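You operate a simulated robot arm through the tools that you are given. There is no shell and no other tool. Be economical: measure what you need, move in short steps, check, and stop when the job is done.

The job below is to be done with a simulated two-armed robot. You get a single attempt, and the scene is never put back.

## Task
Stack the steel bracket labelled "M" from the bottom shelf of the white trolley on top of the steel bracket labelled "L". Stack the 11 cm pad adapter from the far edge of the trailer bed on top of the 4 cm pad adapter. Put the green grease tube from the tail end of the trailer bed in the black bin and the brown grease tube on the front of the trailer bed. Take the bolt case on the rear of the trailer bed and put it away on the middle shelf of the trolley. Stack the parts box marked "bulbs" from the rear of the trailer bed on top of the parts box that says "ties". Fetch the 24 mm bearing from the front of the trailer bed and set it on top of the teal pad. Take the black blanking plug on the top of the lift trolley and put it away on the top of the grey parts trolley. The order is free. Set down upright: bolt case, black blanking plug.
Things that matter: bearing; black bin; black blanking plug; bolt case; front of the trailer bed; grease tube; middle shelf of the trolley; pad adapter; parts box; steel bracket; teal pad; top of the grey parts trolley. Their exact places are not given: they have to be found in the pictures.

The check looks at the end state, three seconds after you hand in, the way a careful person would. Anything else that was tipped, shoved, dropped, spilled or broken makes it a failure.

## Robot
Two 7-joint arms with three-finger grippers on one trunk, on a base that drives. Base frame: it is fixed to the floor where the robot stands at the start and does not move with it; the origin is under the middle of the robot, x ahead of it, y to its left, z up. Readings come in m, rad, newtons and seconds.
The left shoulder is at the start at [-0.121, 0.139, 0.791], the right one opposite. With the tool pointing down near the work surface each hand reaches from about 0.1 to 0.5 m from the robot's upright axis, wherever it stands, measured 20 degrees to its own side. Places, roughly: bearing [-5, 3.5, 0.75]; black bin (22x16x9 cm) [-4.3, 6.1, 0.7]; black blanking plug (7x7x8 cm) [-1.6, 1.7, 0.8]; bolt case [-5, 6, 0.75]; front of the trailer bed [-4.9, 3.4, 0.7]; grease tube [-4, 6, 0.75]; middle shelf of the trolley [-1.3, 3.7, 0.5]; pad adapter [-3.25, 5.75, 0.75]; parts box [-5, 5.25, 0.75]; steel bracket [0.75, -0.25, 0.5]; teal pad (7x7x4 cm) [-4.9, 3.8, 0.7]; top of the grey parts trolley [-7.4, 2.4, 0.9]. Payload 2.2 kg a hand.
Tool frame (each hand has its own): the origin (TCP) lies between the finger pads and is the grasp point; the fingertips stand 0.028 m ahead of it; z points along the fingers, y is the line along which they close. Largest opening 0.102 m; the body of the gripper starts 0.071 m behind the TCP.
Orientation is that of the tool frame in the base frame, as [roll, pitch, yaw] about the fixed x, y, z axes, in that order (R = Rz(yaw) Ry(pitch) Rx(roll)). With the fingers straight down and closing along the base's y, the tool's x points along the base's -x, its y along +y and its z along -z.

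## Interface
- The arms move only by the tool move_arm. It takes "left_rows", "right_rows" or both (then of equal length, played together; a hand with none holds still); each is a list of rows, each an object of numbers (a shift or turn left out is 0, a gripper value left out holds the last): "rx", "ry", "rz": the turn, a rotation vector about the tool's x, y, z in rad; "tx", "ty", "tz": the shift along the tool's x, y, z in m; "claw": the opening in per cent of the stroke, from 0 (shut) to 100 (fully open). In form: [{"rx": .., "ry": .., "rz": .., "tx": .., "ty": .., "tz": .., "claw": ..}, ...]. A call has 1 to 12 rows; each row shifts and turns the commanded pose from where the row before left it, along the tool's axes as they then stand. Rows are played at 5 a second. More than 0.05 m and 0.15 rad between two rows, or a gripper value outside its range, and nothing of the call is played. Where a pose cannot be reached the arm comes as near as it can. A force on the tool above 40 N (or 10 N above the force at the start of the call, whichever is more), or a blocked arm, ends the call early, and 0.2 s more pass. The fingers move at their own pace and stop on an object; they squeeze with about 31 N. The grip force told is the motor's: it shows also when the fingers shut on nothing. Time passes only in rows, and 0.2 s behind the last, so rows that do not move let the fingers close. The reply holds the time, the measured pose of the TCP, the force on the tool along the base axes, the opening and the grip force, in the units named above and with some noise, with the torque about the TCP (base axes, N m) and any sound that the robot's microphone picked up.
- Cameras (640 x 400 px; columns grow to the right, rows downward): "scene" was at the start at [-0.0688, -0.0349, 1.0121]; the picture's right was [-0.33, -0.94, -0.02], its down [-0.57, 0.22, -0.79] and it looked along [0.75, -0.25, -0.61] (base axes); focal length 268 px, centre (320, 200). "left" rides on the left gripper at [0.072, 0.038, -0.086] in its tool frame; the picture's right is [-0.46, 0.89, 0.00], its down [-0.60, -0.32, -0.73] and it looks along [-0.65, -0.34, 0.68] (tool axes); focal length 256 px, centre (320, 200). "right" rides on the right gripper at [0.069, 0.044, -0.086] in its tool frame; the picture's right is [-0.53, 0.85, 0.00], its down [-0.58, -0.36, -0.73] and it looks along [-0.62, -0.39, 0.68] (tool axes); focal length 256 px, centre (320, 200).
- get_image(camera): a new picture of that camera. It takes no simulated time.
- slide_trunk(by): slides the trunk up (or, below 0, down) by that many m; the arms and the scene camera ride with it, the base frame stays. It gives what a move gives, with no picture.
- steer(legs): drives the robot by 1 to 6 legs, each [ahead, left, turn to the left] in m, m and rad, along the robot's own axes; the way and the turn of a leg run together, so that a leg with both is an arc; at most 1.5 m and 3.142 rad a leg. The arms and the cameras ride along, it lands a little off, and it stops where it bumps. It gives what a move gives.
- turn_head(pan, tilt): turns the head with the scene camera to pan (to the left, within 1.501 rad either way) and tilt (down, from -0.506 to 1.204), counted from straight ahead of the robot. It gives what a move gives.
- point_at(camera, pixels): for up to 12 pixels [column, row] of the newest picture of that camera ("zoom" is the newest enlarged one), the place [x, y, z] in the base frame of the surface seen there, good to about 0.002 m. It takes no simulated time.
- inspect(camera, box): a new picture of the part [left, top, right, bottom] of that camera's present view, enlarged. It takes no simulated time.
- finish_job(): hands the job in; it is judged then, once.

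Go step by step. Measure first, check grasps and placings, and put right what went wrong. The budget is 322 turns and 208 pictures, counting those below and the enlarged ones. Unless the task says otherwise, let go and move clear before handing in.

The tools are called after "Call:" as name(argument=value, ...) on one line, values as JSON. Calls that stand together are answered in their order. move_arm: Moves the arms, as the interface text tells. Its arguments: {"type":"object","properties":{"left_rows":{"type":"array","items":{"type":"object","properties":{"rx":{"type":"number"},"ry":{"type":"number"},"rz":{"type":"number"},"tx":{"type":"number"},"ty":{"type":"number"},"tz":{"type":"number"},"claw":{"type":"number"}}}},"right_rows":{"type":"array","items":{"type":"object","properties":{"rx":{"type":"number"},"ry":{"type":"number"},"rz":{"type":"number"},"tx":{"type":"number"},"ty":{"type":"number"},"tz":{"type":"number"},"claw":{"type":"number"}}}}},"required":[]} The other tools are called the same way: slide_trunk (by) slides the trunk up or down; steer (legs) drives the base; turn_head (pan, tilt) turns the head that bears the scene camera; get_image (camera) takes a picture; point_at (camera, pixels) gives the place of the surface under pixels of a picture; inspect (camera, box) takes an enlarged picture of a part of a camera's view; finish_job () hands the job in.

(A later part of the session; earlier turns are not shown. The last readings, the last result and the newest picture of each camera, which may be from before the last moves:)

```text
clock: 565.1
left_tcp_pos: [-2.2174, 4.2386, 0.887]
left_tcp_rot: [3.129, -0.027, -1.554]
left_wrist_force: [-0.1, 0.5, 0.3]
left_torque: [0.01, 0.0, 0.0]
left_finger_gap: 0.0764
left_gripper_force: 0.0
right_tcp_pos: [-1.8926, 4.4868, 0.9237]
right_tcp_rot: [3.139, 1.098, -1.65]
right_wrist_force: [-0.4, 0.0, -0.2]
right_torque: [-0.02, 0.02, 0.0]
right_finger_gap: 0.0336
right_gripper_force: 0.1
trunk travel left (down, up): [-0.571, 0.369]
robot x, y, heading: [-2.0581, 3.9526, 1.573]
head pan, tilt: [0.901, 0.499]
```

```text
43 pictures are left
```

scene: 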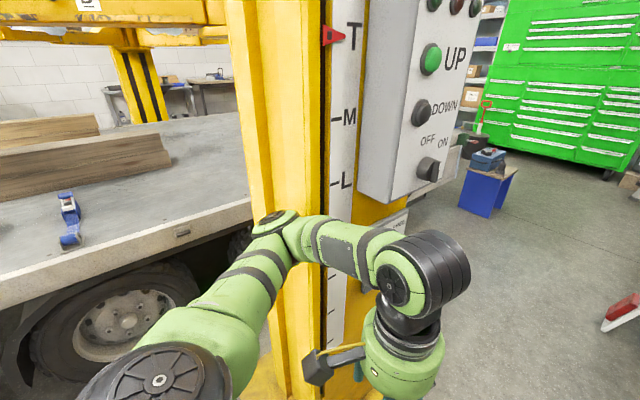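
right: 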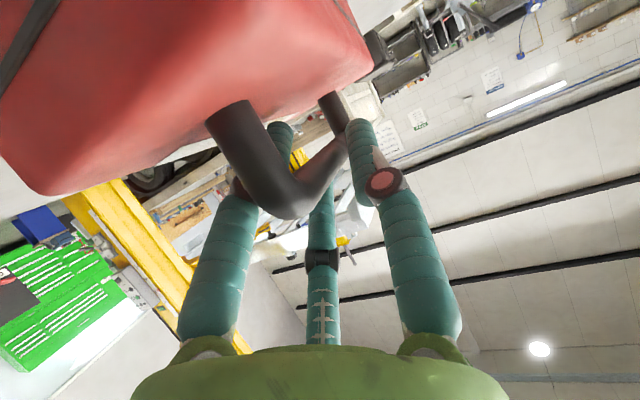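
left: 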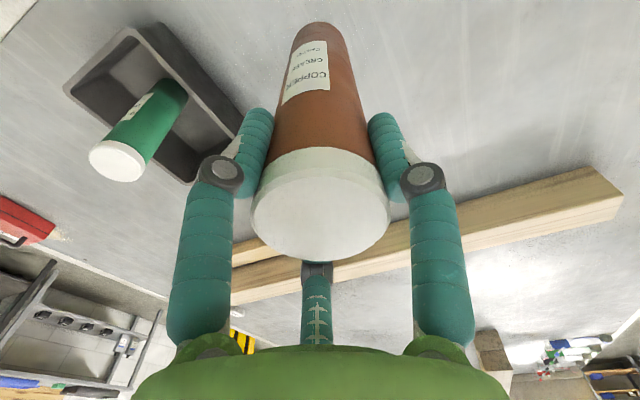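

The left elbow is against the post. I tuck the left arm by raising the hand high and inward (the earlier compact pose), and check.

Call:
move_arm(left_rows=[{"tz": -0.04, "ty": -0.01}, {"tz": -0.04, "ty": -0.01}, {"tz": -0.04, "ty": -0.01, "tx": 0.01}, {"tz": -0.04, "ty": -0.01, "tx": 0.01}, {"tz": -0.04, "ty": -0.01, "tx": 0.01}, {"tz": -0.04, "tx": 0.01}, {"tz": -0.04}, {"tz": -0.04}, {}])

Call:
get_image(camera="scene")

```text
clock: 567.1
left_tcp_pos: [-2.1643, 4.2105, 1.2094]
left_tcp_rot: [3.13, -0.03, -1.553]
left_wrist_force: [-0.1, 0.9, 0.1]
left_torque: [-0.01, 0.0, -0.03]
left_finger_gap: 0.0767
left_gripper_force: 0.1
right_tcp_pos: [-1.8937, 4.4877, 0.9234]
right_tcp_rot: [-3.141, 1.095, -1.648]
right_wrist_force: [-1.1, 0.0, 0.2]
right_torque: [0.03, 0.0, -0.04]
right_finger_gap: 0.0336
right_gripper_force: 0.0
trunk travel left (down, up): [-0.571, 0.369]
robot x, y, heading: [-2.0592, 3.9535, 1.573]
head pan, tilt: [0.901, 0.499]
```

```text
42 pictures are left
```

scene: 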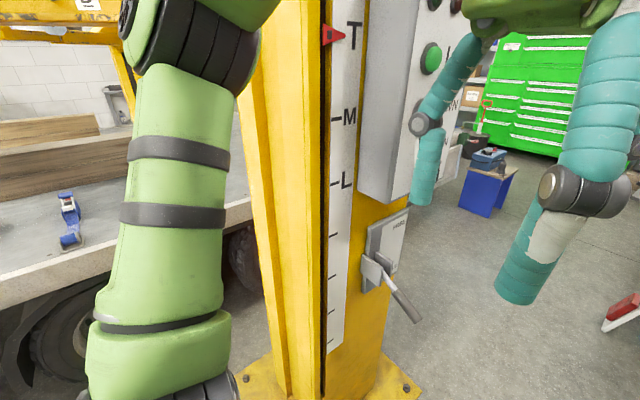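

Call:
point_at(camera="scene", pixels=[[190, 60], [140, 60], [240, 70], [180, 200], [400, 195], [365, 150], [415, 315], [255, 200], [330, 210], [415, 60], [405, 390]])

```text
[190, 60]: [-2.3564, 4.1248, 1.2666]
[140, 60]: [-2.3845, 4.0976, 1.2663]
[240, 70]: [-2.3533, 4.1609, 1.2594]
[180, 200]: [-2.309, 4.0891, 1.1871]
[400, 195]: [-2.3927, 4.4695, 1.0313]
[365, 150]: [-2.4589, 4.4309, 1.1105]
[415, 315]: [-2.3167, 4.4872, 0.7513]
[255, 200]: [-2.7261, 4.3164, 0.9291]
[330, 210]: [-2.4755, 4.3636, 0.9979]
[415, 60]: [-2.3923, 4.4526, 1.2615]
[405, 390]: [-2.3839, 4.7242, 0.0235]
```

Elbow edge is now at x -2.385. I go ahead 15 cm, shift right 10 cm clear of the control box, and continue north.

Call:
steer(legs=[[0.14, 0, 0], [0.08, -0.11, 0], [0.95, 0, 0]])

```text
clock: 569.8
left_tcp_pos: [-2.0633, 4.4406, 1.2086]
left_tcp_rot: [3.127, -0.027, -1.547]
left_wrist_force: [0.4, -0.6, 0.4]
left_torque: [-0.01, 0.02, -0.03]
left_finger_gap: 0.0765
left_gripper_force: 0.2
right_tcp_pos: [-1.7942, 4.7213, 0.9251]
right_tcp_rot: [3.136, 1.097, -1.646]
right_wrist_force: [0.4, 0.4, -1.1]
right_torque: [0.0, 0.0, 0.01]
right_finger_gap: 0.0336
right_gripper_force: 0.1
trunk travel left (down, up): [-0.571, 0.369]
robot x, y, heading: [-1.9578, 4.1894, 1.58]
head pan, tilt: [0.901, 0.499]
stopped in leg 3: the robot was blocked; the commanded pose is now the measured one
```

Blocked again. I look to the right front at floor level.

Call:
turn_head(pan=-0.7, tilt=0.8)

Call:
get_image(camera="scene")

```text
clock: 571.5
left_tcp_pos: [-2.0637, 4.4412, 1.2088]
left_tcp_rot: [3.128, -0.025, -1.546]
left_wrist_force: [-0.6, 0.4, 0.4]
left_torque: [0.0, 0.06, 0.04]
left_finger_gap: 0.0765
left_gripper_force: 0.1
right_tcp_pos: [-1.7956, 4.7216, 0.9241]
right_tcp_rot: [3.138, 1.098, -1.641]
right_wrist_force: [0.5, 0.1, 0.8]
right_torque: [0.0, 0.01, -0.01]
right_finger_gap: 0.0336
right_gripper_force: 0.0
trunk travel left (down, up): [-0.571, 0.369]
robot x, y, heading: [-1.9573, 4.1845, 1.574]
head pan, tilt: [-0.7, 0.799]
```

```text
41 pictures are left
```

scene: 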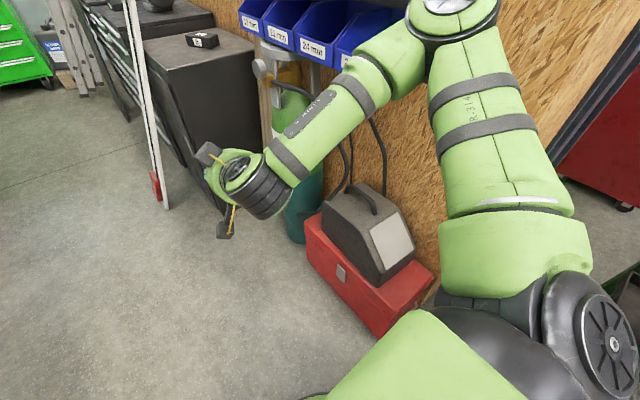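

Call:
point_at(camera="scene", pixels=[[320, 250], [375, 335], [308, 225], [345, 290], [385, 300], [440, 20], [415, 10], [340, 25], [390, 60], [450, 220], [470, 40], [350, 365]])

```text
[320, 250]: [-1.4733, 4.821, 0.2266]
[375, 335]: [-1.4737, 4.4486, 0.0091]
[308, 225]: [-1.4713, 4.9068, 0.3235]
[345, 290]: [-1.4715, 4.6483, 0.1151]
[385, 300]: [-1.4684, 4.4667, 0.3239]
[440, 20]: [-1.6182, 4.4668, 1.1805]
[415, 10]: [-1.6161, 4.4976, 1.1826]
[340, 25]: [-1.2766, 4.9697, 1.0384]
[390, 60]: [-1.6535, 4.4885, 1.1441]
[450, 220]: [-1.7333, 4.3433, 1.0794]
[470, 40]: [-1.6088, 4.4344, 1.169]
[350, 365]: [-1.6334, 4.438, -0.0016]
```

Nothing touches on the right. I look left/up.

Call:
turn_head(pan=1.0, tilt=0.1)

Call:
get_image(camera="scene")

```text
clock: 573.2
left_tcp_pos: [-2.0643, 4.4409, 1.2081]
left_tcp_rot: [3.127, -0.027, -1.546]
left_wrist_force: [-0.2, -0.8, -0.3]
left_torque: [0.0, 0.01, -0.02]
left_finger_gap: 0.0766
left_gripper_force: 0.1
right_tcp_pos: [-1.7946, 4.7217, 0.9238]
right_tcp_rot: [3.139, 1.099, -1.641]
right_wrist_force: [-0.5, -0.5, 0.0]
right_torque: [-0.01, 0.0, 0.01]
right_finger_gap: 0.0335
right_gripper_force: 0.0
trunk travel left (down, up): [-0.571, 0.369]
robot x, y, heading: [-1.9535, 4.1889, 1.586]
head pan, tilt: [1.0, 0.099]
```

```text
40 pictures are left
```

scene: 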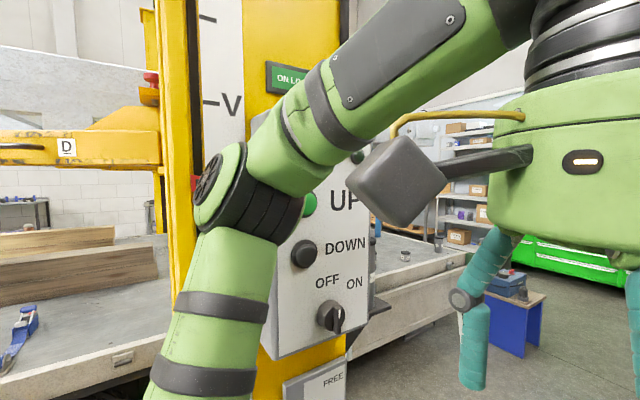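

Call:
point_at(camera="scene", pixels=[[345, 310], [365, 250], [310, 255], [275, 340], [240, 210], [270, 210], [285, 180], [200, 190], [340, 200]])

```text
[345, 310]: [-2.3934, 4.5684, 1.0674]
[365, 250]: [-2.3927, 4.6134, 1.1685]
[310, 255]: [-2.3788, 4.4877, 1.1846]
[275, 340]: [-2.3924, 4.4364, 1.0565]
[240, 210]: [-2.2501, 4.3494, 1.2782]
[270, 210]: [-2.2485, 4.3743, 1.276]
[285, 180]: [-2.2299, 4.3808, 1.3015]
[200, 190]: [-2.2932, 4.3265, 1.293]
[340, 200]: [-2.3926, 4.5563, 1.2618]
```

No visible contact. I try again with a small step ahead.

Call:
steer(legs=[[0.1, 0, 0]])

```text
clock: 574.3
left_tcp_pos: [-2.0677, 4.5406, 1.2094]
left_tcp_rot: [3.13, -0.025, -1.541]
left_wrist_force: [0.7, 0.5, 0.1]
left_torque: [0.03, 0.02, -0.02]
left_finger_gap: 0.0766
left_gripper_force: 0.1
right_tcp_pos: [-1.7981, 4.8216, 0.9247]
right_tcp_rot: [3.138, 1.098, -1.637]
right_wrist_force: [-0.5, 0.7, -0.5]
right_torque: [-0.04, -0.01, 0.0]
right_finger_gap: 0.0335
right_gripper_force: 0.1
trunk travel left (down, up): [-0.571, 0.369]
robot x, y, heading: [-1.9576, 4.2863, 1.591]
head pan, tilt: [1.0, 0.099]
```

It moves. I continue north and turn west.

Call:
steer(legs=[[0.85, 0, 0], [0, 0, 1.55]])

Call:
move_arm(left_rows=[{"tz": 0.04}, {"tz": 0.04}, {"tz": 0.04}, {"tz": 0.04}, {"tz": 0.03}, {}, {}, {}], right_rows=[{"ry": 0.14}, {"ry": 0.14}, {"ry": 0.14}, {"ry": 0.14}, {"ry": 0.14}, {"ry": 0.14}, {"ry": 0.14}, {"ry": 0.12}])

Call:
turn_head(pan=-0.1, tilt=0.45)

Call:
get_image(camera="scene")

```text
clock: 582.5
left_tcp_pos: [-2.2236, 5.023, 1.2079]
left_tcp_rot: [3.126, -0.025, -0.009]
left_wrist_force: [0.6, 0.3, 0.1]
left_torque: [0.03, -0.01, 0.01]
left_finger_gap: 0.0768
left_gripper_force: 0.1
right_tcp_pos: [-2.4951, 5.3007, 0.9238]
right_tcp_rot: [3.138, 1.098, -0.101]
right_wrist_force: [0.3, 0.8, -0.1]
right_torque: [-0.06, 0.03, 0.01]
right_finger_gap: 0.0334
right_gripper_force: 0.0
trunk travel left (down, up): [-0.571, 0.369]
robot x, y, heading: [-1.9663, 5.1256, 3.119]
head pan, tilt: [1.0, 0.099]
```

```text
clock: 584.3
left_tcp_pos: [-2.2197, 5.022, 1.0186]
left_tcp_rot: [3.128, -0.027, -0.009]
left_wrist_force: [0.2, 0.2, -0.3]
left_torque: [-0.01, -0.02, 0.03]
left_finger_gap: 0.0767
left_gripper_force: 0.1
right_tcp_pos: [-2.4884, 5.3047, 0.9245]
right_tcp_rot: [3.138, -0.003, -0.1]
right_wrist_force: [-0.4, -0.9, 0.2]
right_torque: [-0.03, 0.02, 0.0]
right_finger_gap: 0.0336
right_gripper_force: 0.1
right hand out of reach, approached as far as the arm can: row 8
trunk travel left (down, up): [-0.571, 0.369]
robot x, y, heading: [-1.9672, 5.1215, 3.116]
head pan, tilt: [1.0, 0.099]
```

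```text
clock: 585.7
left_tcp_pos: [-2.2191, 5.0199, 1.0192]
left_tcp_rot: [3.128, -0.024, -0.007]
left_wrist_force: [-0.4, -0.2, 0.1]
left_torque: [-0.03, 0.0, -0.01]
left_finger_gap: 0.0764
left_gripper_force: 0.0
right_tcp_pos: [-2.4891, 5.3053, 0.9241]
right_tcp_rot: [3.14, 0.0, -0.099]
right_wrist_force: [1.0, -0.8, 0.2]
right_torque: [-0.02, -0.01, 0.02]
right_finger_gap: 0.0336
right_gripper_force: 0.0
trunk travel left (down, up): [-0.571, 0.369]
robot x, y, heading: [-1.9651, 5.1225, 3.116]
head pan, tilt: [-0.099, 0.45]
```

```text
39 pictures are left
```

scene: 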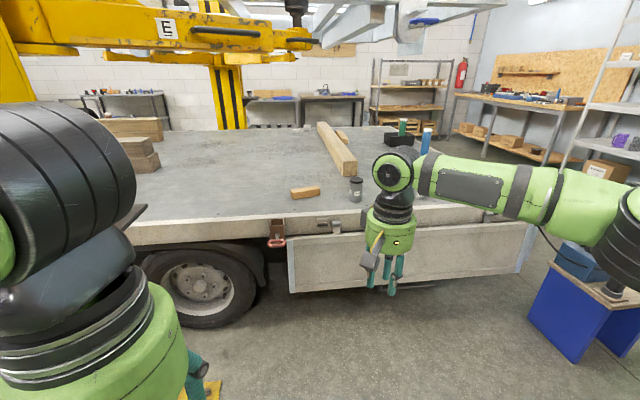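

The trailer's east side also has a hanging gate; adapters stand near the edge. I measure the surroundings.

Call:
point_at(camera="scene", pixels=[[356, 195], [356, 180], [300, 255], [420, 250], [525, 240], [570, 300], [545, 265], [160, 25], [270, 40], [305, 192], [330, 225], [640, 340]])

Call:
inspect(camera="scene", box=[280, 110, 500, 260])

```text
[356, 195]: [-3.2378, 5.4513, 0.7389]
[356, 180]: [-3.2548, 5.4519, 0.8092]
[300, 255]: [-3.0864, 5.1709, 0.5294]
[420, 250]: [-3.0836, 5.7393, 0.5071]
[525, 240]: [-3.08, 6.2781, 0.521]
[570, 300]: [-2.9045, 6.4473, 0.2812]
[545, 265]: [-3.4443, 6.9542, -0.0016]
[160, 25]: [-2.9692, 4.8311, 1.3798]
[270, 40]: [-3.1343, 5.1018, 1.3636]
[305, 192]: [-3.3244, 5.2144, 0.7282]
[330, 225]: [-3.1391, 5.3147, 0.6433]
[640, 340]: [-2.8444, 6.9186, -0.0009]
```

```text
2.67 times, centred on (390, 185) of scene
```

zoom: 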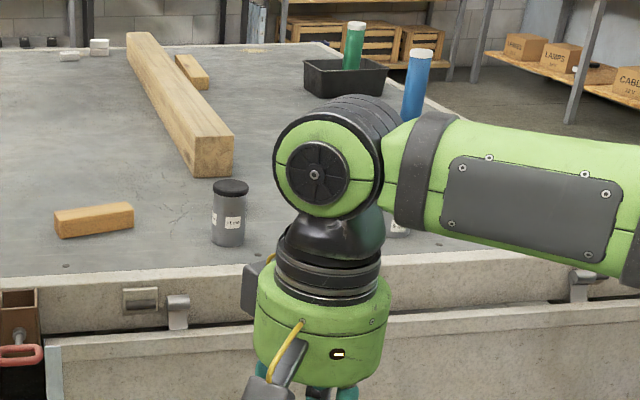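

The gate hangs at x -3.085; lift arm overhead at z 1.36. I lower the trunk 8 cm and drive closer for a clear view of the adapters.

Call:
slide_trunk(by=-0.06)

Call:
steer(legs=[[0.55, -0.1, 0.02]])

Call:
turn_head(pan=-0.55, tilt=0.6)

Call:
get_image(camera="scene")

```text
clock: 586.7
left_tcp_pos: [-2.2198, 5.0213, 0.9594]
left_tcp_rot: [3.128, -0.025, -0.009]
left_wrist_force: [0.1, -0.3, 1.0]
left_torque: [0.0, 0.0, 0.04]
left_finger_gap: 0.0766
left_gripper_force: 0.1
right_tcp_pos: [-2.4888, 5.3048, 0.8649]
right_tcp_rot: [3.14, 0.001, -0.099]
right_wrist_force: [-0.1, 0.5, 0.0]
right_torque: [-0.03, 0.0, -0.02]
right_finger_gap: 0.0339
right_gripper_force: 0.1
trunk travel left (down, up): [-0.511, 0.429]
robot x, y, heading: [-1.9662, 5.1236, 3.114]
head pan, tilt: [-0.099, 0.45]
```

```text
clock: 589.9
left_tcp_pos: [-2.7709, 5.1133, 0.9592]
left_tcp_rot: [3.126, -0.024, 0.03]
left_wrist_force: [-0.6, -0.1, 0.7]
left_torque: [0.01, 0.01, -0.02]
left_finger_gap: 0.0763
left_gripper_force: 0.0
right_tcp_pos: [-3.0532, 5.387, 0.8639]
right_tcp_rot: [3.141, -0.003, -0.058]
right_wrist_force: [-0.1, 0.0, -0.5]
right_torque: [0.0, 0.01, -0.01]
right_finger_gap: 0.0338
right_gripper_force: 0.0
trunk travel left (down, up): [-0.511, 0.429]
robot x, y, heading: [-2.524, 5.2266, -3.125]
head pan, tilt: [-0.099, 0.45]
```

```text
clock: 590.8
left_tcp_pos: [-2.7715, 5.1118, 0.9588]
left_tcp_rot: [3.127, -0.025, 0.031]
left_wrist_force: [0.2, 0.1, 0.2]
left_torque: [-0.04, -0.04, -0.04]
left_finger_gap: 0.0764
left_gripper_force: 0.0
right_tcp_pos: [-3.0528, 5.3862, 0.8647]
right_tcp_rot: [3.141, -0.002, -0.059]
right_wrist_force: [-0.3, 0.5, -0.2]
right_torque: [0.02, 0.05, 0.0]
right_finger_gap: 0.0336
right_gripper_force: 0.0
trunk travel left (down, up): [-0.511, 0.429]
robot x, y, heading: [-2.5192, 5.2272, -3.129]
head pan, tilt: [-0.55, 0.6]
```

```text
37 pictures are left
```

scene: 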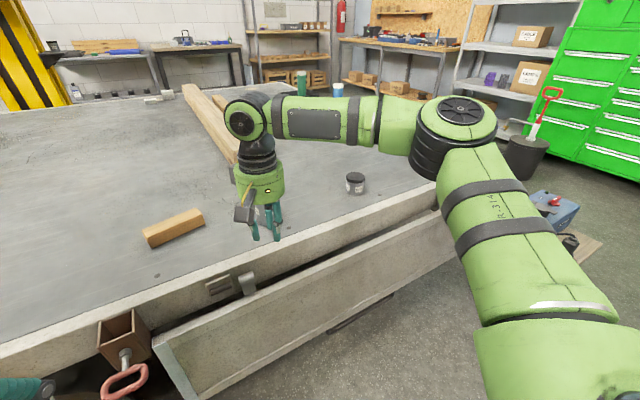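

The right hand hides some adapters. I pull it back and zoom in.

Call:
move_arm(right_rows=[{"tx": 0.04, "ty": -0.03}, {"tx": 0.04, "ty": -0.03}, {"tx": 0.04, "ty": -0.03}, {"tx": 0.04}, {"tx": 0.04}, {}])

Call:
turn_head(pan=-0.5, tilt=0.45)

Call:
get_image(camera="scene")

```text
clock: 592.2
left_tcp_pos: [-2.7722, 5.1126, 0.9592]
left_tcp_rot: [3.128, -0.026, 0.031]
left_wrist_force: [0.0, 0.1, -0.3]
left_torque: [-0.03, -0.01, -0.01]
left_finger_gap: 0.0767
left_gripper_force: 0.0
right_tcp_pos: [-2.8472, 5.4628, 0.865]
right_tcp_rot: [3.139, -0.001, -0.06]
right_wrist_force: [-0.3, 0.0, -0.2]
right_torque: [0.02, -0.02, -0.01]
right_finger_gap: 0.0338
right_gripper_force: 0.0
trunk travel left (down, up): [-0.511, 0.429]
robot x, y, heading: [-2.5237, 5.2284, -3.122]
head pan, tilt: [-0.55, 0.6]
```

```text
clock: 592.9
left_tcp_pos: [-2.7725, 5.1137, 0.9606]
left_tcp_rot: [3.127, -0.024, 0.03]
left_wrist_force: [-0.4, -0.2, 0.5]
left_torque: [-0.04, -0.02, -0.01]
left_finger_gap: 0.0768
left_gripper_force: 0.1
right_tcp_pos: [-2.8469, 5.4634, 0.8653]
right_tcp_rot: [3.141, 0.002, -0.06]
right_wrist_force: [0.5, -0.2, -0.4]
right_torque: [0.02, 0.03, -0.02]
right_finger_gap: 0.0337
right_gripper_force: 0.0
trunk travel left (down, up): [-0.511, 0.429]
robot x, y, heading: [-2.5244, 5.2229, -3.124]
head pan, tilt: [-0.499, 0.45]
```

```text
36 pictures are left
```

scene: 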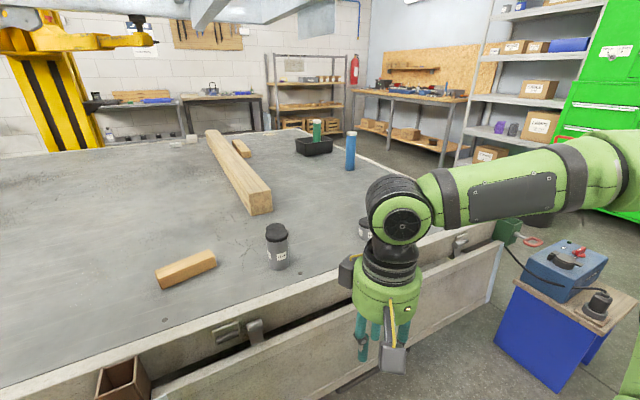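

Call:
inspect(camera="scene", box=[250, 200, 380, 290])

Call:
point_at(camera="scene", pixels=[[277, 232], [277, 228], [267, 232], [287, 232], [278, 265], [364, 222], [364, 238]])

```text
4.44 times, centred on (315, 245) of scene
```

zoom: 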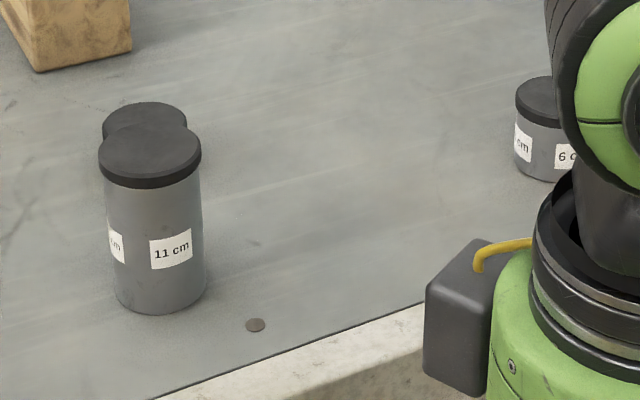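

```text
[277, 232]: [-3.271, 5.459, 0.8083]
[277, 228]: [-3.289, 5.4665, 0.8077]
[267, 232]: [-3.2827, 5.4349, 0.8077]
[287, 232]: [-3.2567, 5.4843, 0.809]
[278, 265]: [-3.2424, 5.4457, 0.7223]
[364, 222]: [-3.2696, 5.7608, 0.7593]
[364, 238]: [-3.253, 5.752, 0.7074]
```

The 11 cm adapter is at [-3.27,5.46]; a 6 cm one is at [-3.26,5.76], and a lower one hides right behind the 11 cm. I use the right hand camera to see it.

Call:
get_image(camera="right")

```text
34 pictures are left
```

right: 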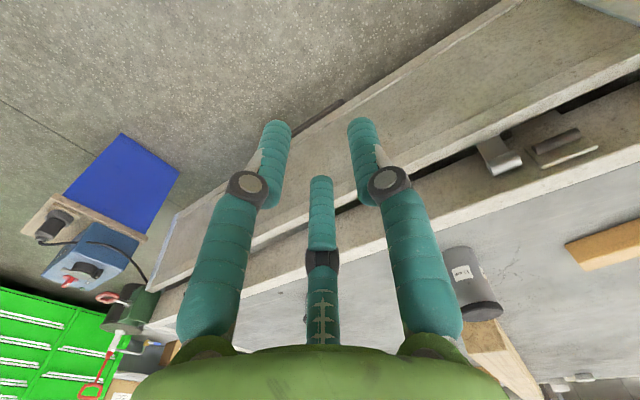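

Call:
point_at(camera="zoom", pixels=[[145, 110], [115, 118], [178, 112], [106, 135], [540, 85], [530, 180]])

```text
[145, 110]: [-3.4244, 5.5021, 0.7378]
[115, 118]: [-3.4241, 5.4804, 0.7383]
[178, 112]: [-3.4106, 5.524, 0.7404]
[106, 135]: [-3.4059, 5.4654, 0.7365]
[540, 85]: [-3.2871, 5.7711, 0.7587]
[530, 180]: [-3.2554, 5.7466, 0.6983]
```

The hidden one has its top at z 0.738, so it is the 4 cm adapter, centre about [-3.40,5.495]. I raise the trunk 8 cm, drive 20 cm closer and bring the right hand over the 11 cm adapter.

Call:
slide_trunk(by=0.08)

Call:
steer(legs=[[0.2, -0.04, -0.017]])

Call:
move_arm(right_rows=[{"tx": -0.035, "ty": 0.01, "claw": 85}, {"tx": -0.035, "ty": 0.01}, {"tx": -0.035, "ty": 0.01}, {"tx": -0.035, "ty": 0.01}, {"tx": -0.035, "ty": 0.01}, {}, {}])

Call:
get_image(camera="right")

```text
clock: 594.1
left_tcp_pos: [-2.7729, 5.1135, 1.0401]
left_tcp_rot: [3.127, -0.026, 0.031]
left_wrist_force: [0.2, 0.4, -0.2]
left_torque: [0.03, -0.02, 0.0]
left_finger_gap: 0.0765
left_gripper_force: 0.0
right_tcp_pos: [-2.8466, 5.4635, 0.9454]
right_tcp_rot: [3.14, -0.001, -0.06]
right_wrist_force: [0.4, -0.3, -0.2]
right_torque: [0.01, 0.01, 0.0]
right_finger_gap: 0.0336
right_gripper_force: 0.0
trunk travel left (down, up): [-0.591, 0.349]
robot x, y, heading: [-2.5231, 5.2276, -3.125]
head pan, tilt: [-0.499, 0.45]
```

```text
clock: 595.7
left_tcp_pos: [-2.971, 5.1535, 1.0384]
left_tcp_rot: [3.128, -0.025, 0.02]
left_wrist_force: [0.3, 0.3, 0.5]
left_torque: [-0.04, -0.03, 0.01]
left_finger_gap: 0.0765
left_gripper_force: 0.1
right_tcp_pos: [-3.0405, 5.5039, 0.9458]
right_tcp_rot: [3.141, 0.0, -0.072]
right_wrist_force: [-0.8, -0.4, 0.1]
right_torque: [0.02, -0.02, -0.03]
right_finger_gap: 0.0339
right_gripper_force: 0.1
trunk travel left (down, up): [-0.591, 0.349]
robot x, y, heading: [-2.7212, 5.2628, -3.133]
head pan, tilt: [-0.499, 0.45]
```

```text
clock: 597.3
left_tcp_pos: [-2.9713, 5.1518, 1.0396]
left_tcp_rot: [3.128, -0.025, 0.019]
left_wrist_force: [0.1, 0.4, 0.5]
left_torque: [-0.03, -0.02, 0.0]
left_finger_gap: 0.0766
left_gripper_force: 0.0
right_tcp_pos: [-3.2185, 5.4697, 0.9426]
right_tcp_rot: [3.139, -0.002, -0.073]
right_wrist_force: [-0.5, 0.5, -0.2]
right_torque: [-0.01, -0.04, 0.01]
right_finger_gap: 0.0868
right_gripper_force: 0.0
trunk travel left (down, up): [-0.591, 0.349]
robot x, y, heading: [-2.7178, 5.2643, -3.137]
head pan, tilt: [-0.499, 0.45]
```

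```text
33 pictures are left
```

right: 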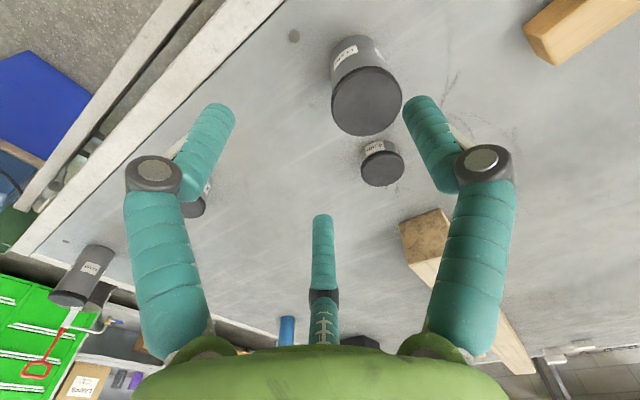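

Call:
inspect(camera="right", box=[320, 25, 420, 195])

Call:
point_at(camera="right", pixels=[[332, 98], [401, 98], [367, 67], [367, 133], [362, 162], [403, 164], [383, 150], [383, 184]])

```text
2.35 times, centred on (370, 110) of right
```

zoom: 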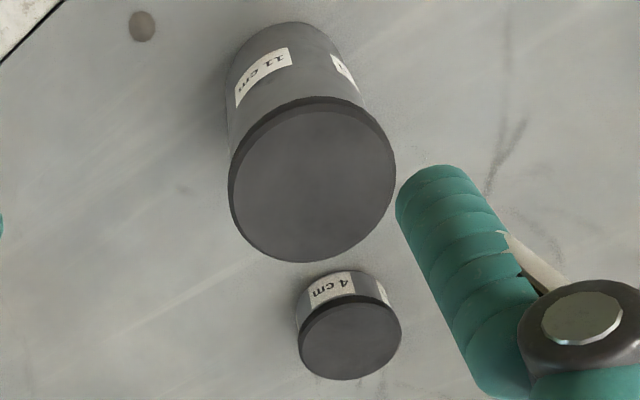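

```text
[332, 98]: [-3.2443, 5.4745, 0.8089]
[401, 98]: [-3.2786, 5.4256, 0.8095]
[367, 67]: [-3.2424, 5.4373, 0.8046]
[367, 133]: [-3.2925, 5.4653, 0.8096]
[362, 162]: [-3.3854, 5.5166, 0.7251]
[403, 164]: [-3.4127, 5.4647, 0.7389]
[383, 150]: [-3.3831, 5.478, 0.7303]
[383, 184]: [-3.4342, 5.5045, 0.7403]
```

Labels confirmed: 11 cm at about [-3.266,5.453], 4 cm at about [-3.404,5.491]. I centre over the 11 cm, descend to z ≈ 0.795, grip and lift.

Call:
move_arm(right_rows=[{"tx": -0.0231, "ty": 0.01}, {"tx": -0.0231, "ty": 0.01}, {"tz": 0.04}, {"tz": 0.03}, {}, {}])

Call:
get_image(camera="right")

```text
clock: 598.7
left_tcp_pos: [-2.9702, 5.154, 1.0406]
left_tcp_rot: [3.128, -0.023, 0.018]
left_wrist_force: [0.1, -1.0, -0.6]
left_torque: [-0.01, -0.02, 0.01]
left_finger_gap: 0.0764
left_gripper_force: 0.0
right_tcp_pos: [-3.2605, 5.4566, 0.8782]
right_tcp_rot: [3.138, 0.001, -0.071]
right_wrist_force: [0.5, 0.9, 0.3]
right_torque: [0.01, -0.03, -0.01]
right_finger_gap: 0.0869
right_gripper_force: 0.1
right hand out of reach, approached as far as the arm can: row 4
trunk travel left (down, up): [-0.591, 0.349]
robot x, y, heading: [-2.7197, 5.2611, -3.136]
head pan, tilt: [-0.499, 0.45]
```

```text
31 pictures are left
```

right: 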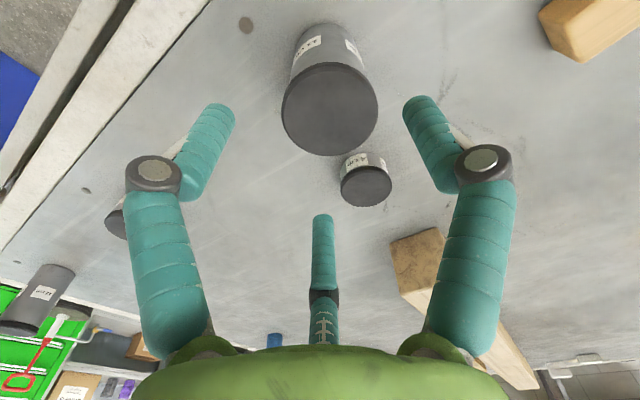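

The arm is near its limit, so I drive 7 cm closer (bringing the base to the gate's limit), pull the hand back equally and descend.

Call:
steer(legs=[[0.07, 0, 0]])

Call:
move_arm(right_rows=[{"tx": 0.032}, {"tx": 0.032}, {}, {}])

```text
clock: 599.7
left_tcp_pos: [-3.0372, 5.153, 1.0407]
left_tcp_rot: [3.129, -0.024, 0.014]
left_wrist_force: [-0.6, 0.3, 0.4]
left_torque: [-0.02, -0.02, 0.01]
left_finger_gap: 0.0767
left_gripper_force: 0.0
right_tcp_pos: [-3.3265, 5.4571, 0.8783]
right_tcp_rot: [3.139, -0.002, -0.074]
right_wrist_force: [-0.4, 0.0, 0.4]
right_torque: [-0.06, 0.01, 0.0]
right_finger_gap: 0.0865
right_gripper_force: 0.1
trunk travel left (down, up): [-0.591, 0.349]
robot x, y, heading: [-2.7857, 5.2624, -3.142]
head pan, tilt: [-0.499, 0.45]
```

```text
clock: 600.7
left_tcp_pos: [-3.0376, 5.1541, 1.0393]
left_tcp_rot: [3.128, -0.024, 0.016]
left_wrist_force: [0.0, -0.3, 0.6]
left_torque: [0.03, 0.01, -0.03]
left_finger_gap: 0.0764
left_gripper_force: 0.0
right_tcp_pos: [-3.2633, 5.4519, 0.8769]
right_tcp_rot: [3.138, 0.001, -0.075]
right_wrist_force: [0.1, -0.1, -0.1]
right_torque: [-0.01, 0.01, -0.01]
right_finger_gap: 0.0866
right_gripper_force: 0.0
trunk travel left (down, up): [-0.591, 0.349]
robot x, y, heading: [-2.7882, 5.262, -3.139]
head pan, tilt: [-0.499, 0.45]
```

Centred. I descend 8.1 cm, close and lift 8 cm.

Call:
move_arm(right_rows=[{"tx": -0.003, "tz": 0.03}, {"tz": 0.03}, {"tz": 0.021}, {}, {"claw": 0}, {}, {}, {}, {"tz": -0.04}, {"tz": -0.04}, {}])

Call:
get_image(camera="right")

```text
clock: 603.1
left_tcp_pos: [-3.0382, 5.1553, 1.0389]
left_tcp_rot: [3.128, -0.026, 0.016]
left_wrist_force: [0.2, 0.9, -0.6]
left_torque: [-0.01, 0.0, 0.0]
left_finger_gap: 0.0765
left_gripper_force: 0.1
right_tcp_pos: [-3.2697, 5.4531, 0.8788]
right_tcp_rot: [3.138, -0.003, -0.076]
right_wrist_force: [-0.1, 0.9, -8.2]
right_torque: [0.04, -0.03, -0.01]
right_finger_gap: 0.0612
right_gripper_force: 31.1
trunk travel left (down, up): [-0.591, 0.349]
robot x, y, heading: [-2.7859, 5.2633, -3.141]
head pan, tilt: [-0.499, 0.45]
```

```text
30 pictures are left
```

right: 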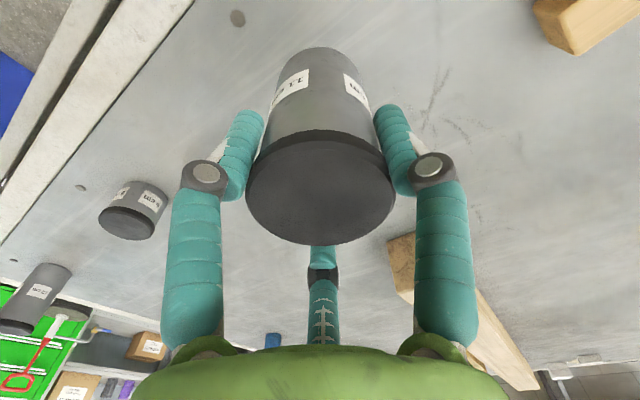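

11 cm is held, about 0.85 kg. Now I measure the 4 cm adapter from the scene camera.

Call:
get_image(camera="scene")

```text
29 pictures are left
```

scene: 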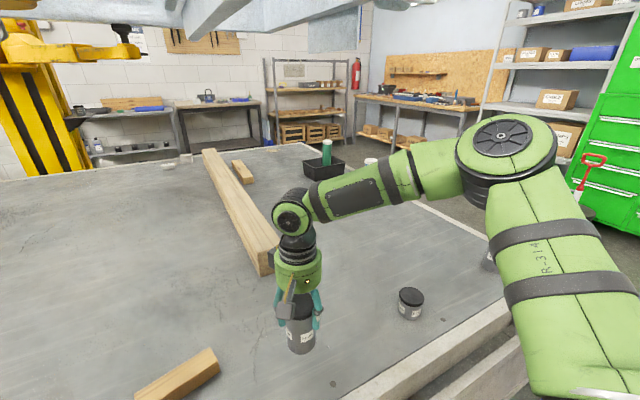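

The 4 cm is hidden behind the hand here; I try the left hand camera.

Call:
get_image(camera="left")

```text
28 pictures are left
```

left: 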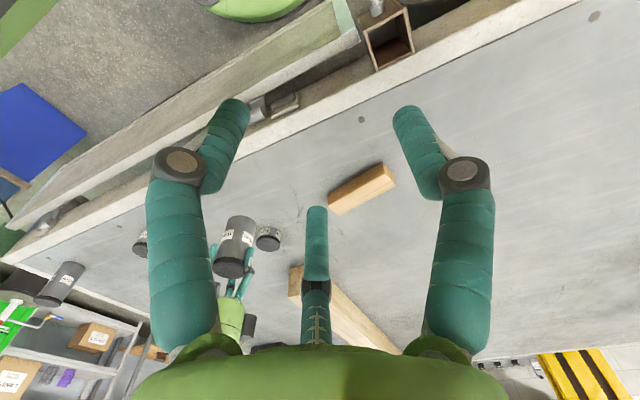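

The left camera sees the 4 cm cap at (268,240) next to the held 11 cm. I zoom and measure.

Call:
inspect(camera="left", box=[205, 205, 295, 285])

```text
5.00 times, centred on (250, 245) of left
```

zoom: 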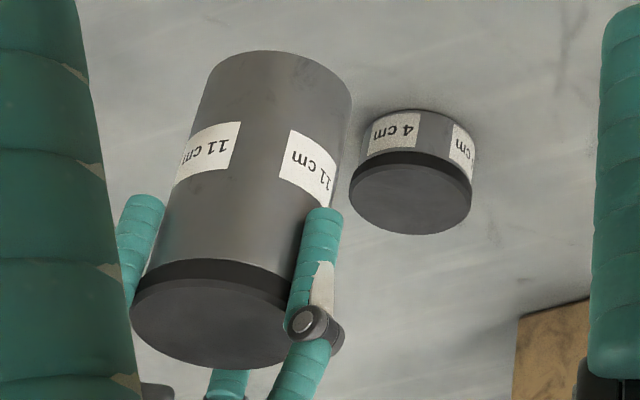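

Call:
point_at(camera="zoom", pixels=[[352, 195], [469, 205], [405, 166], [412, 231], [372, 215], [450, 225], [440, 180], [140, 305], [285, 330], [215, 365], [215, 270], [410, 198]])

```text
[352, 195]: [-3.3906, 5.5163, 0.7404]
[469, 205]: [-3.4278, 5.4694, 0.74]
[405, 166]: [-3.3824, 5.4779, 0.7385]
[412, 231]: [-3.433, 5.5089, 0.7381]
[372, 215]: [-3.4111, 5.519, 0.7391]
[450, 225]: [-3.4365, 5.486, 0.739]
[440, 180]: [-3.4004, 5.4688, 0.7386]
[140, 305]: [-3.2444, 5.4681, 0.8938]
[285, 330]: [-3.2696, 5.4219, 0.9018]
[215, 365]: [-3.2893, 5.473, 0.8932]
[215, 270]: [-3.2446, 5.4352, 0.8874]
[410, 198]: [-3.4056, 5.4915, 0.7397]
```

4 cm centre is [-3.408,5.493]; the held one must move by [-0.1395,+0.0395]. I move the arm there.

Call:
move_arm(right_rows=[{"tx": -0.0355, "ty": -0.0072}, {"tx": -0.0355, "ty": -0.0072}, {"tx": -0.0355, "ty": -0.0072}, {"tx": -0.0355, "ty": -0.0072}, {}, {}])

```text
clock: 604.5
left_tcp_pos: [-3.0391, 5.1554, 1.0395]
left_tcp_rot: [3.129, -0.025, 0.016]
left_wrist_force: [-0.7, -0.1, 1.1]
left_torque: [0.01, 0.02, -0.03]
left_finger_gap: 0.0764
left_gripper_force: 0.0
right_tcp_pos: [-3.3607, 5.51, 0.8866]
right_tcp_rot: [3.135, 0.001, -0.074]
right_wrist_force: [0.1, 0.0, -7.1]
right_torque: [0.03, -0.01, 0.01]
right_finger_gap: 0.0613
right_gripper_force: 31.3
right hand out of reach, approached as far as the arm can: row 3, 4
trunk travel left (down, up): [-0.591, 0.349]
robot x, y, heading: [-2.7886, 5.2609, -3.145]
head pan, tilt: [-0.499, 0.45]
```

Short by 5 cm with a wide lateral angle. I raise the trunk 6 cm and shift the base 7 cm right so the hand reaches straighter ahead.

Call:
slide_trunk(by=0.06)

Call:
steer(legs=[[0, -0.07, 0]])

Call:
move_arm(right_rows=[{"tz": 0.03}, {"tz": 0.02, "ty": 0.03}, {"ty": 0.03, "tx": -0.01}, {"ty": 0.03, "tx": -0.015}, {"tx": -0.02}, {}, {}])

```text
clock: 605.5
left_tcp_pos: [-3.0378, 5.1552, 1.099]
left_tcp_rot: [3.128, -0.026, 0.015]
left_wrist_force: [-0.2, 0.3, -0.4]
left_torque: [0.01, -0.02, -0.04]
left_finger_gap: 0.0763
left_gripper_force: 0.0
right_tcp_pos: [-3.3613, 5.5104, 0.9464]
right_tcp_rot: [3.14, -0.001, -0.076]
right_wrist_force: [0.1, 0.5, -8.0]
right_torque: [0.0, -0.01, -0.01]
right_finger_gap: 0.0613
right_gripper_force: 31.0
trunk travel left (down, up): [-0.651, 0.289]
robot x, y, heading: [-2.7828, 5.2591, -3.144]
head pan, tilt: [-0.499, 0.45]
```

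```text
clock: 606.5
left_tcp_pos: [-3.0393, 5.2204, 1.099]
left_tcp_rot: [3.131, -0.026, 0.015]
left_wrist_force: [-0.9, -0.6, -1.0]
left_torque: [0.04, 0.01, 0.0]
left_finger_gap: 0.0763
left_gripper_force: 0.1
right_tcp_pos: [-3.3601, 5.5766, 0.9478]
right_tcp_rot: [3.138, 0.0, -0.075]
right_wrist_force: [0.2, -0.1, -8.7]
right_torque: [-0.01, 0.0, -0.03]
right_finger_gap: 0.0613
right_gripper_force: 30.9
trunk travel left (down, up): [-0.651, 0.289]
robot x, y, heading: [-2.7865, 5.3296, -3.148]
head pan, tilt: [-0.499, 0.45]
```

```text
clock: 608.1
left_tcp_pos: [-3.0384, 5.2222, 1.0996]
left_tcp_rot: [3.127, -0.026, 0.015]
left_wrist_force: [-0.4, -0.9, -0.4]
left_torque: [0.0, 0.01, -0.02]
left_finger_gap: 0.0767
left_gripper_force: 0.1
right_tcp_pos: [-3.3359, 5.5408, 0.9237]
right_tcp_rot: [3.135, 0.001, -0.074]
right_wrist_force: [0.6, -0.1, -8.4]
right_torque: [-0.01, 0.01, -0.01]
right_finger_gap: 0.0612
right_gripper_force: 31.3
right hand out of reach, approached as far as the arm can: row 1, 2, 3, 4, 5
trunk travel left (down, up): [-0.651, 0.289]
robot x, y, heading: [-2.7881, 5.3301, -3.139]
head pan, tilt: [-0.499, 0.45]
```

Still limited. The cylinder doesn't care about yaw, so I turn the wrist (-0.45 rad about the tool axis), which eased the right arm's reach earlier, and try again.

Call:
move_arm(right_rows=[{"rz": -0.15}, {"rz": -0.15}, {"rz": -0.15}, {"tx": -0.02, "ty": 0.02}, {"tx": -0.02, "ty": 0.02}, {"tx": -0.02, "ty": 0.01}, {"tx": -0.02}, {}, {}])

```text
clock: 610.1
left_tcp_pos: [-3.0397, 5.2224, 1.0991]
left_tcp_rot: [3.127, -0.027, 0.014]
left_wrist_force: [0.7, -0.2, 0.8]
left_torque: [0.01, 0.0, 0.01]
left_finger_gap: 0.0765
left_gripper_force: 0.0
right_tcp_pos: [-3.3213, 5.5153, 0.9405]
right_tcp_rot: [3.138, 0.003, 0.376]
right_wrist_force: [0.4, 0.6, -8.0]
right_torque: [0.02, -0.02, 0.02]
right_finger_gap: 0.0612
right_gripper_force: 31.0
right hand out of reach, approached as far as the arm can: row 4, 5, 6, 7
trunk travel left (down, up): [-0.651, 0.289]
robot x, y, heading: [-2.7897, 5.3279, -3.14]
head pan, tilt: [-0.499, 0.45]
```

The yaw does not help either. The left arm reached further in this posture before, so I set the 11 cm down at a free spot [-3.26,5.56] and will regrasp it with the left hand.

Call:
move_arm(right_rows=[{"tx": 0.036, "ty": -0.01}, {"tx": 0.036, "ty": -0.01}, {"tz": 0.035}, {"tz": 0.035}, {"tz": 0.035}, {"tz": 0.033}, {}, {}])

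```text
clock: 611.9
left_tcp_pos: [-3.0385, 5.2231, 1.0988]
left_tcp_rot: [3.127, -0.026, 0.016]
left_wrist_force: [0.6, -0.1, 0.6]
left_torque: [0.01, -0.02, 0.0]
left_finger_gap: 0.0764
left_gripper_force: 0.1
right_tcp_pos: [-3.2635, 5.5577, 0.8012]
right_tcp_rot: [3.139, 0.002, 0.376]
right_wrist_force: [-0.1, 0.5, -7.4]
right_torque: [0.0, 0.0, 0.02]
right_finger_gap: 0.0613
right_gripper_force: 31.3
trunk travel left (down, up): [-0.651, 0.289]
robot x, y, heading: [-2.7865, 5.3294, -3.143]
head pan, tilt: [-0.499, 0.45]
```

Call:
move_arm(right_rows=[{"tz": 0.002}, {"tz": 0.002}, {"tz": 0.0015}, {}])

```text
clock: 612.9
left_tcp_pos: [-3.038, 5.2229, 1.1004]
left_tcp_rot: [3.128, -0.025, 0.015]
left_wrist_force: [0.6, -0.3, -1.0]
left_torque: [0.01, 0.0, -0.01]
left_finger_gap: 0.0763
left_gripper_force: 0.1
right_tcp_pos: [-3.2617, 5.5581, 0.7955]
right_tcp_rot: [3.138, 0.003, 0.375]
right_wrist_force: [-1.1, -0.1, -3.5]
right_torque: [0.03, -0.04, 0.0]
right_finger_gap: 0.0615
right_gripper_force: 30.7
trunk travel left (down, up): [-0.651, 0.289]
robot x, y, heading: [-2.7834, 5.3372, -3.14]
head pan, tilt: [-0.499, 0.45]
```

Touching down. I release, rise and pull the right hand back; then slide the base right (north) so the left hand comes over it.

Call:
move_arm(right_rows=[{"claw": 72}, {"claw": 90}, {}, {"tz": -0.04}, {"tz": -0.04}, {"tz": -0.04}, {"tz": -0.03}, {"tx": 0.04}, {"tx": 0.04}, {"tx": 0.04}, {"tx": 0.04}, {}])

Call:
steer(legs=[[0, -0.38, 0]])

Call:
get_image(camera="left")

```text
clock: 615.5
left_tcp_pos: [-3.0387, 5.2212, 1.0988]
left_tcp_rot: [3.13, -0.028, 0.016]
left_wrist_force: [0.4, -0.1, -0.4]
left_torque: [0.03, -0.03, -0.02]
left_finger_gap: 0.0763
left_gripper_force: 0.0
right_tcp_pos: [-3.1122, 5.6185, 0.946]
right_tcp_rot: [3.138, 0.003, 0.374]
right_wrist_force: [0.0, 0.2, -0.1]
right_torque: [0.02, 0.01, -0.01]
right_finger_gap: 0.0918
right_gripper_force: 0.0
trunk travel left (down, up): [-0.651, 0.289]
robot x, y, heading: [-2.788, 5.3312, -3.139]
head pan, tilt: [-0.499, 0.45]
```

```text
clock: 617.9
left_tcp_pos: [-3.0377, 5.5983, 1.0994]
left_tcp_rot: [3.129, -0.023, 0.009]
left_wrist_force: [-0.2, -0.1, 0.4]
left_torque: [0.01, 0.02, 0.0]
left_finger_gap: 0.0762
left_gripper_force: 0.1
right_tcp_pos: [-3.1102, 5.9949, 0.9465]
right_tcp_rot: [3.139, 0.005, 0.373]
right_wrist_force: [0.0, 0.1, 0.3]
right_torque: [0.01, 0.01, 0.04]
right_finger_gap: 0.0916
right_gripper_force: 0.0
trunk travel left (down, up): [-0.651, 0.289]
robot x, y, heading: [-2.7855, 5.7077, 3.141]
head pan, tilt: [-0.499, 0.45]
```

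```text
26 pictures are left
```

left: 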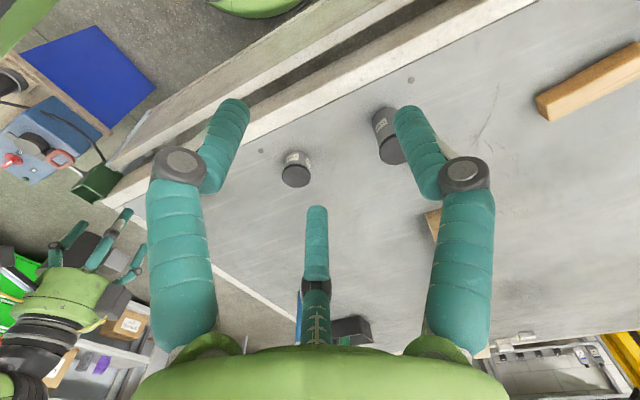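

The 11 cm stands at (390,140) in this view. I level the left hand and move it above it.

Call:
move_arm(left_rows=[{"ry": -0.025, "rx": 0.012, "claw": 90}, {"tx": -0.04, "ty": 0.02}, {"tx": -0.04, "ty": 0.02}, {"tx": -0.04}, {"tz": 0.04}, {"tz": 0.04}, {"tx": -0.03}, {"tx": -0.02}, {}, {}])

Call:
get_image(camera="left")

```text
clock: 620.1
left_tcp_pos: [-3.2084, 5.5569, 1.0199]
left_tcp_rot: [3.141, 0.0, 0.01]
left_wrist_force: [-0.4, 0.5, -0.2]
left_torque: [0.01, 0.01, 0.02]
left_finger_gap: 0.0916
left_gripper_force: 0.1
right_tcp_pos: [-3.1095, 5.9957, 0.9475]
right_tcp_rot: [3.137, 0.003, 0.37]
right_wrist_force: [0.1, -0.2, -0.5]
right_torque: [0.0, 0.02, 0.03]
right_finger_gap: 0.0919
right_gripper_force: 0.1
trunk travel left (down, up): [-0.651, 0.289]
robot x, y, heading: [-2.7866, 5.7083, 3.136]
head pan, tilt: [-0.499, 0.45]
```

```text
25 pictures are left
```

left: 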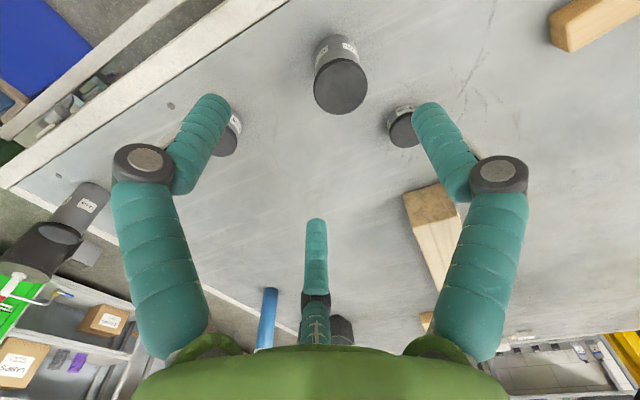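

Call:
point_at(camera="left", pixels=[[315, 88], [366, 86], [340, 62], [341, 113], [340, 88]])

```text
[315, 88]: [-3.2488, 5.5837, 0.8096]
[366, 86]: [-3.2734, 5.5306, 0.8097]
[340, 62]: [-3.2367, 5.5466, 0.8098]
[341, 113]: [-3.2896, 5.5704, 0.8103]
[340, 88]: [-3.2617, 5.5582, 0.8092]
```

Centre [-3.262,5.558]. I move over, descend to z ≈ 0.80, grip and lift.

Call:
move_arm(left_rows=[{"tx": -0.0268, "ty": -0.0007}, {"tx": -0.0268, "ty": -0.0008}, {"tz": 0.045}, {"tz": 0.045}, {"tz": 0.045}, {"tz": 0.045}, {"tz": 0.04}, {}, {"claw": 0}, {}, {}, {}])

Call:
move_arm(left_rows=[{"tz": -0.04}, {"tz": -0.04}, {"tz": -0.03}, {}])

```text
clock: 622.7
left_tcp_pos: [-3.26, 5.558, 0.8005]
left_tcp_rot: [-3.14, 0.004, 0.012]
left_wrist_force: [-7.0, -2.6, 10.5]
left_torque: [0.17, 0.34, 0.09]
left_finger_gap: 0.0613
left_gripper_force: 30.5
right_tcp_pos: [-3.1097, 5.9944, 0.946]
right_tcp_rot: [3.139, 0.003, 0.371]
right_wrist_force: [0.1, 0.4, 0.5]
right_torque: [-0.01, -0.01, -0.01]
right_finger_gap: 0.0918
right_gripper_force: 0.1
trunk travel left (down, up): [-0.651, 0.289]
robot x, y, heading: [-2.7826, 5.7035, 3.134]
head pan, tilt: [-0.499, 0.45]
```

```text
clock: 623.7
left_tcp_pos: [-3.2586, 5.5559, 0.9101]
left_tcp_rot: [3.141, -0.003, 0.011]
left_wrist_force: [0.7, -0.8, -7.8]
left_torque: [0.01, -0.01, 0.02]
left_finger_gap: 0.0613
left_gripper_force: 31.4
right_tcp_pos: [-3.1104, 5.9948, 0.9457]
right_tcp_rot: [3.138, 0.002, 0.372]
right_wrist_force: [0.4, 0.8, 0.6]
right_torque: [0.01, 0.03, 0.0]
right_finger_gap: 0.0918
right_gripper_force: 0.0
trunk travel left (down, up): [-0.651, 0.289]
robot x, y, heading: [-2.785, 5.7044, 3.135]
head pan, tilt: [-0.499, 0.45]
```

Held. I move it over the 4 cm adapter: [-0.149,-0.063].

Call:
move_arm(left_rows=[{"tx": -0.0374, "ty": 0.0158}, {"tx": -0.0374, "ty": 0.0158}, {"tx": -0.0374, "ty": 0.0158}, {"tx": -0.0374, "ty": 0.0155}, {}, {}])

Call:
get_image(camera="scene")

```text
clock: 625.1
left_tcp_pos: [-3.4071, 5.4909, 0.9122]
left_tcp_rot: [3.14, -0.001, 0.009]
left_wrist_force: [0.0, -0.4, -8.2]
left_torque: [-0.02, 0.0, -0.02]
left_finger_gap: 0.0614
left_gripper_force: 31.6
right_tcp_pos: [-3.1109, 5.9949, 0.9461]
right_tcp_rot: [3.139, 0.002, 0.371]
right_wrist_force: [0.2, -0.6, -1.1]
right_torque: [-0.01, -0.03, -0.02]
right_finger_gap: 0.0915
right_gripper_force: 0.2
trunk travel left (down, up): [-0.651, 0.289]
robot x, y, heading: [-2.7871, 5.7052, 3.14]
head pan, tilt: [-0.499, 0.45]
```

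```text
24 pictures are left
```

scene: 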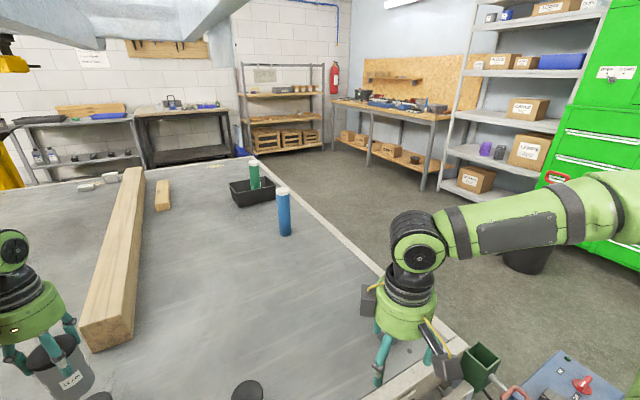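

Reached. I turn the head to see both adapters.

Call:
turn_head(pan=0.15, tilt=0.75)

Call:
get_image(camera="scene")

```text
clock: 626.1
left_tcp_pos: [-3.4067, 5.4923, 0.9137]
left_tcp_rot: [3.14, -0.002, 0.01]
left_wrist_force: [0.3, 0.0, -8.1]
left_torque: [-0.02, 0.01, -0.04]
left_finger_gap: 0.0612
left_gripper_force: 31.1
right_tcp_pos: [-3.1112, 5.9949, 0.9454]
right_tcp_rot: [3.137, 0.001, 0.372]
right_wrist_force: [0.2, -0.1, 0.6]
right_torque: [-0.02, 0.02, -0.01]
right_finger_gap: 0.092
right_gripper_force: 0.1
trunk travel left (down, up): [-0.651, 0.289]
robot x, y, heading: [-2.7837, 5.7043, 3.136]
head pan, tilt: [0.15, 0.75]
```

```text
23 pictures are left
```

scene: 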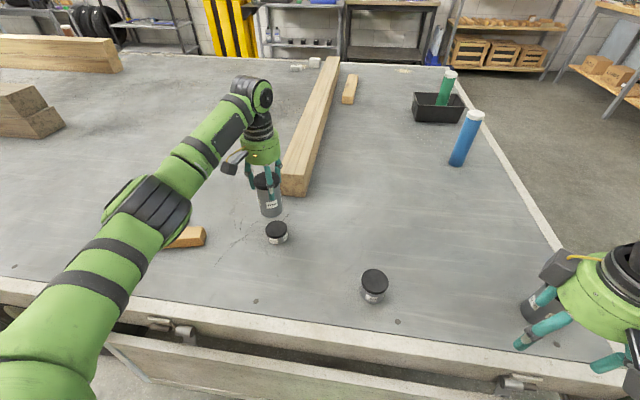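

The 4 cm cap is at (277,229), the held one just above/behind it in view. I verify both positions.

Call:
inspect(camera="scene", box=[235, 160, 315, 250])

```text
4.44 times, centred on (275, 205) of scene
```

zoom: 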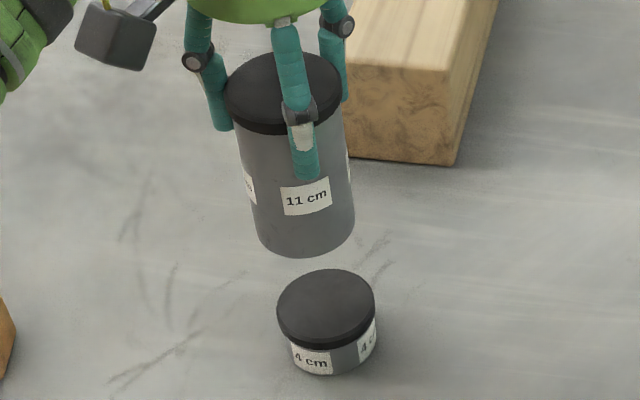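

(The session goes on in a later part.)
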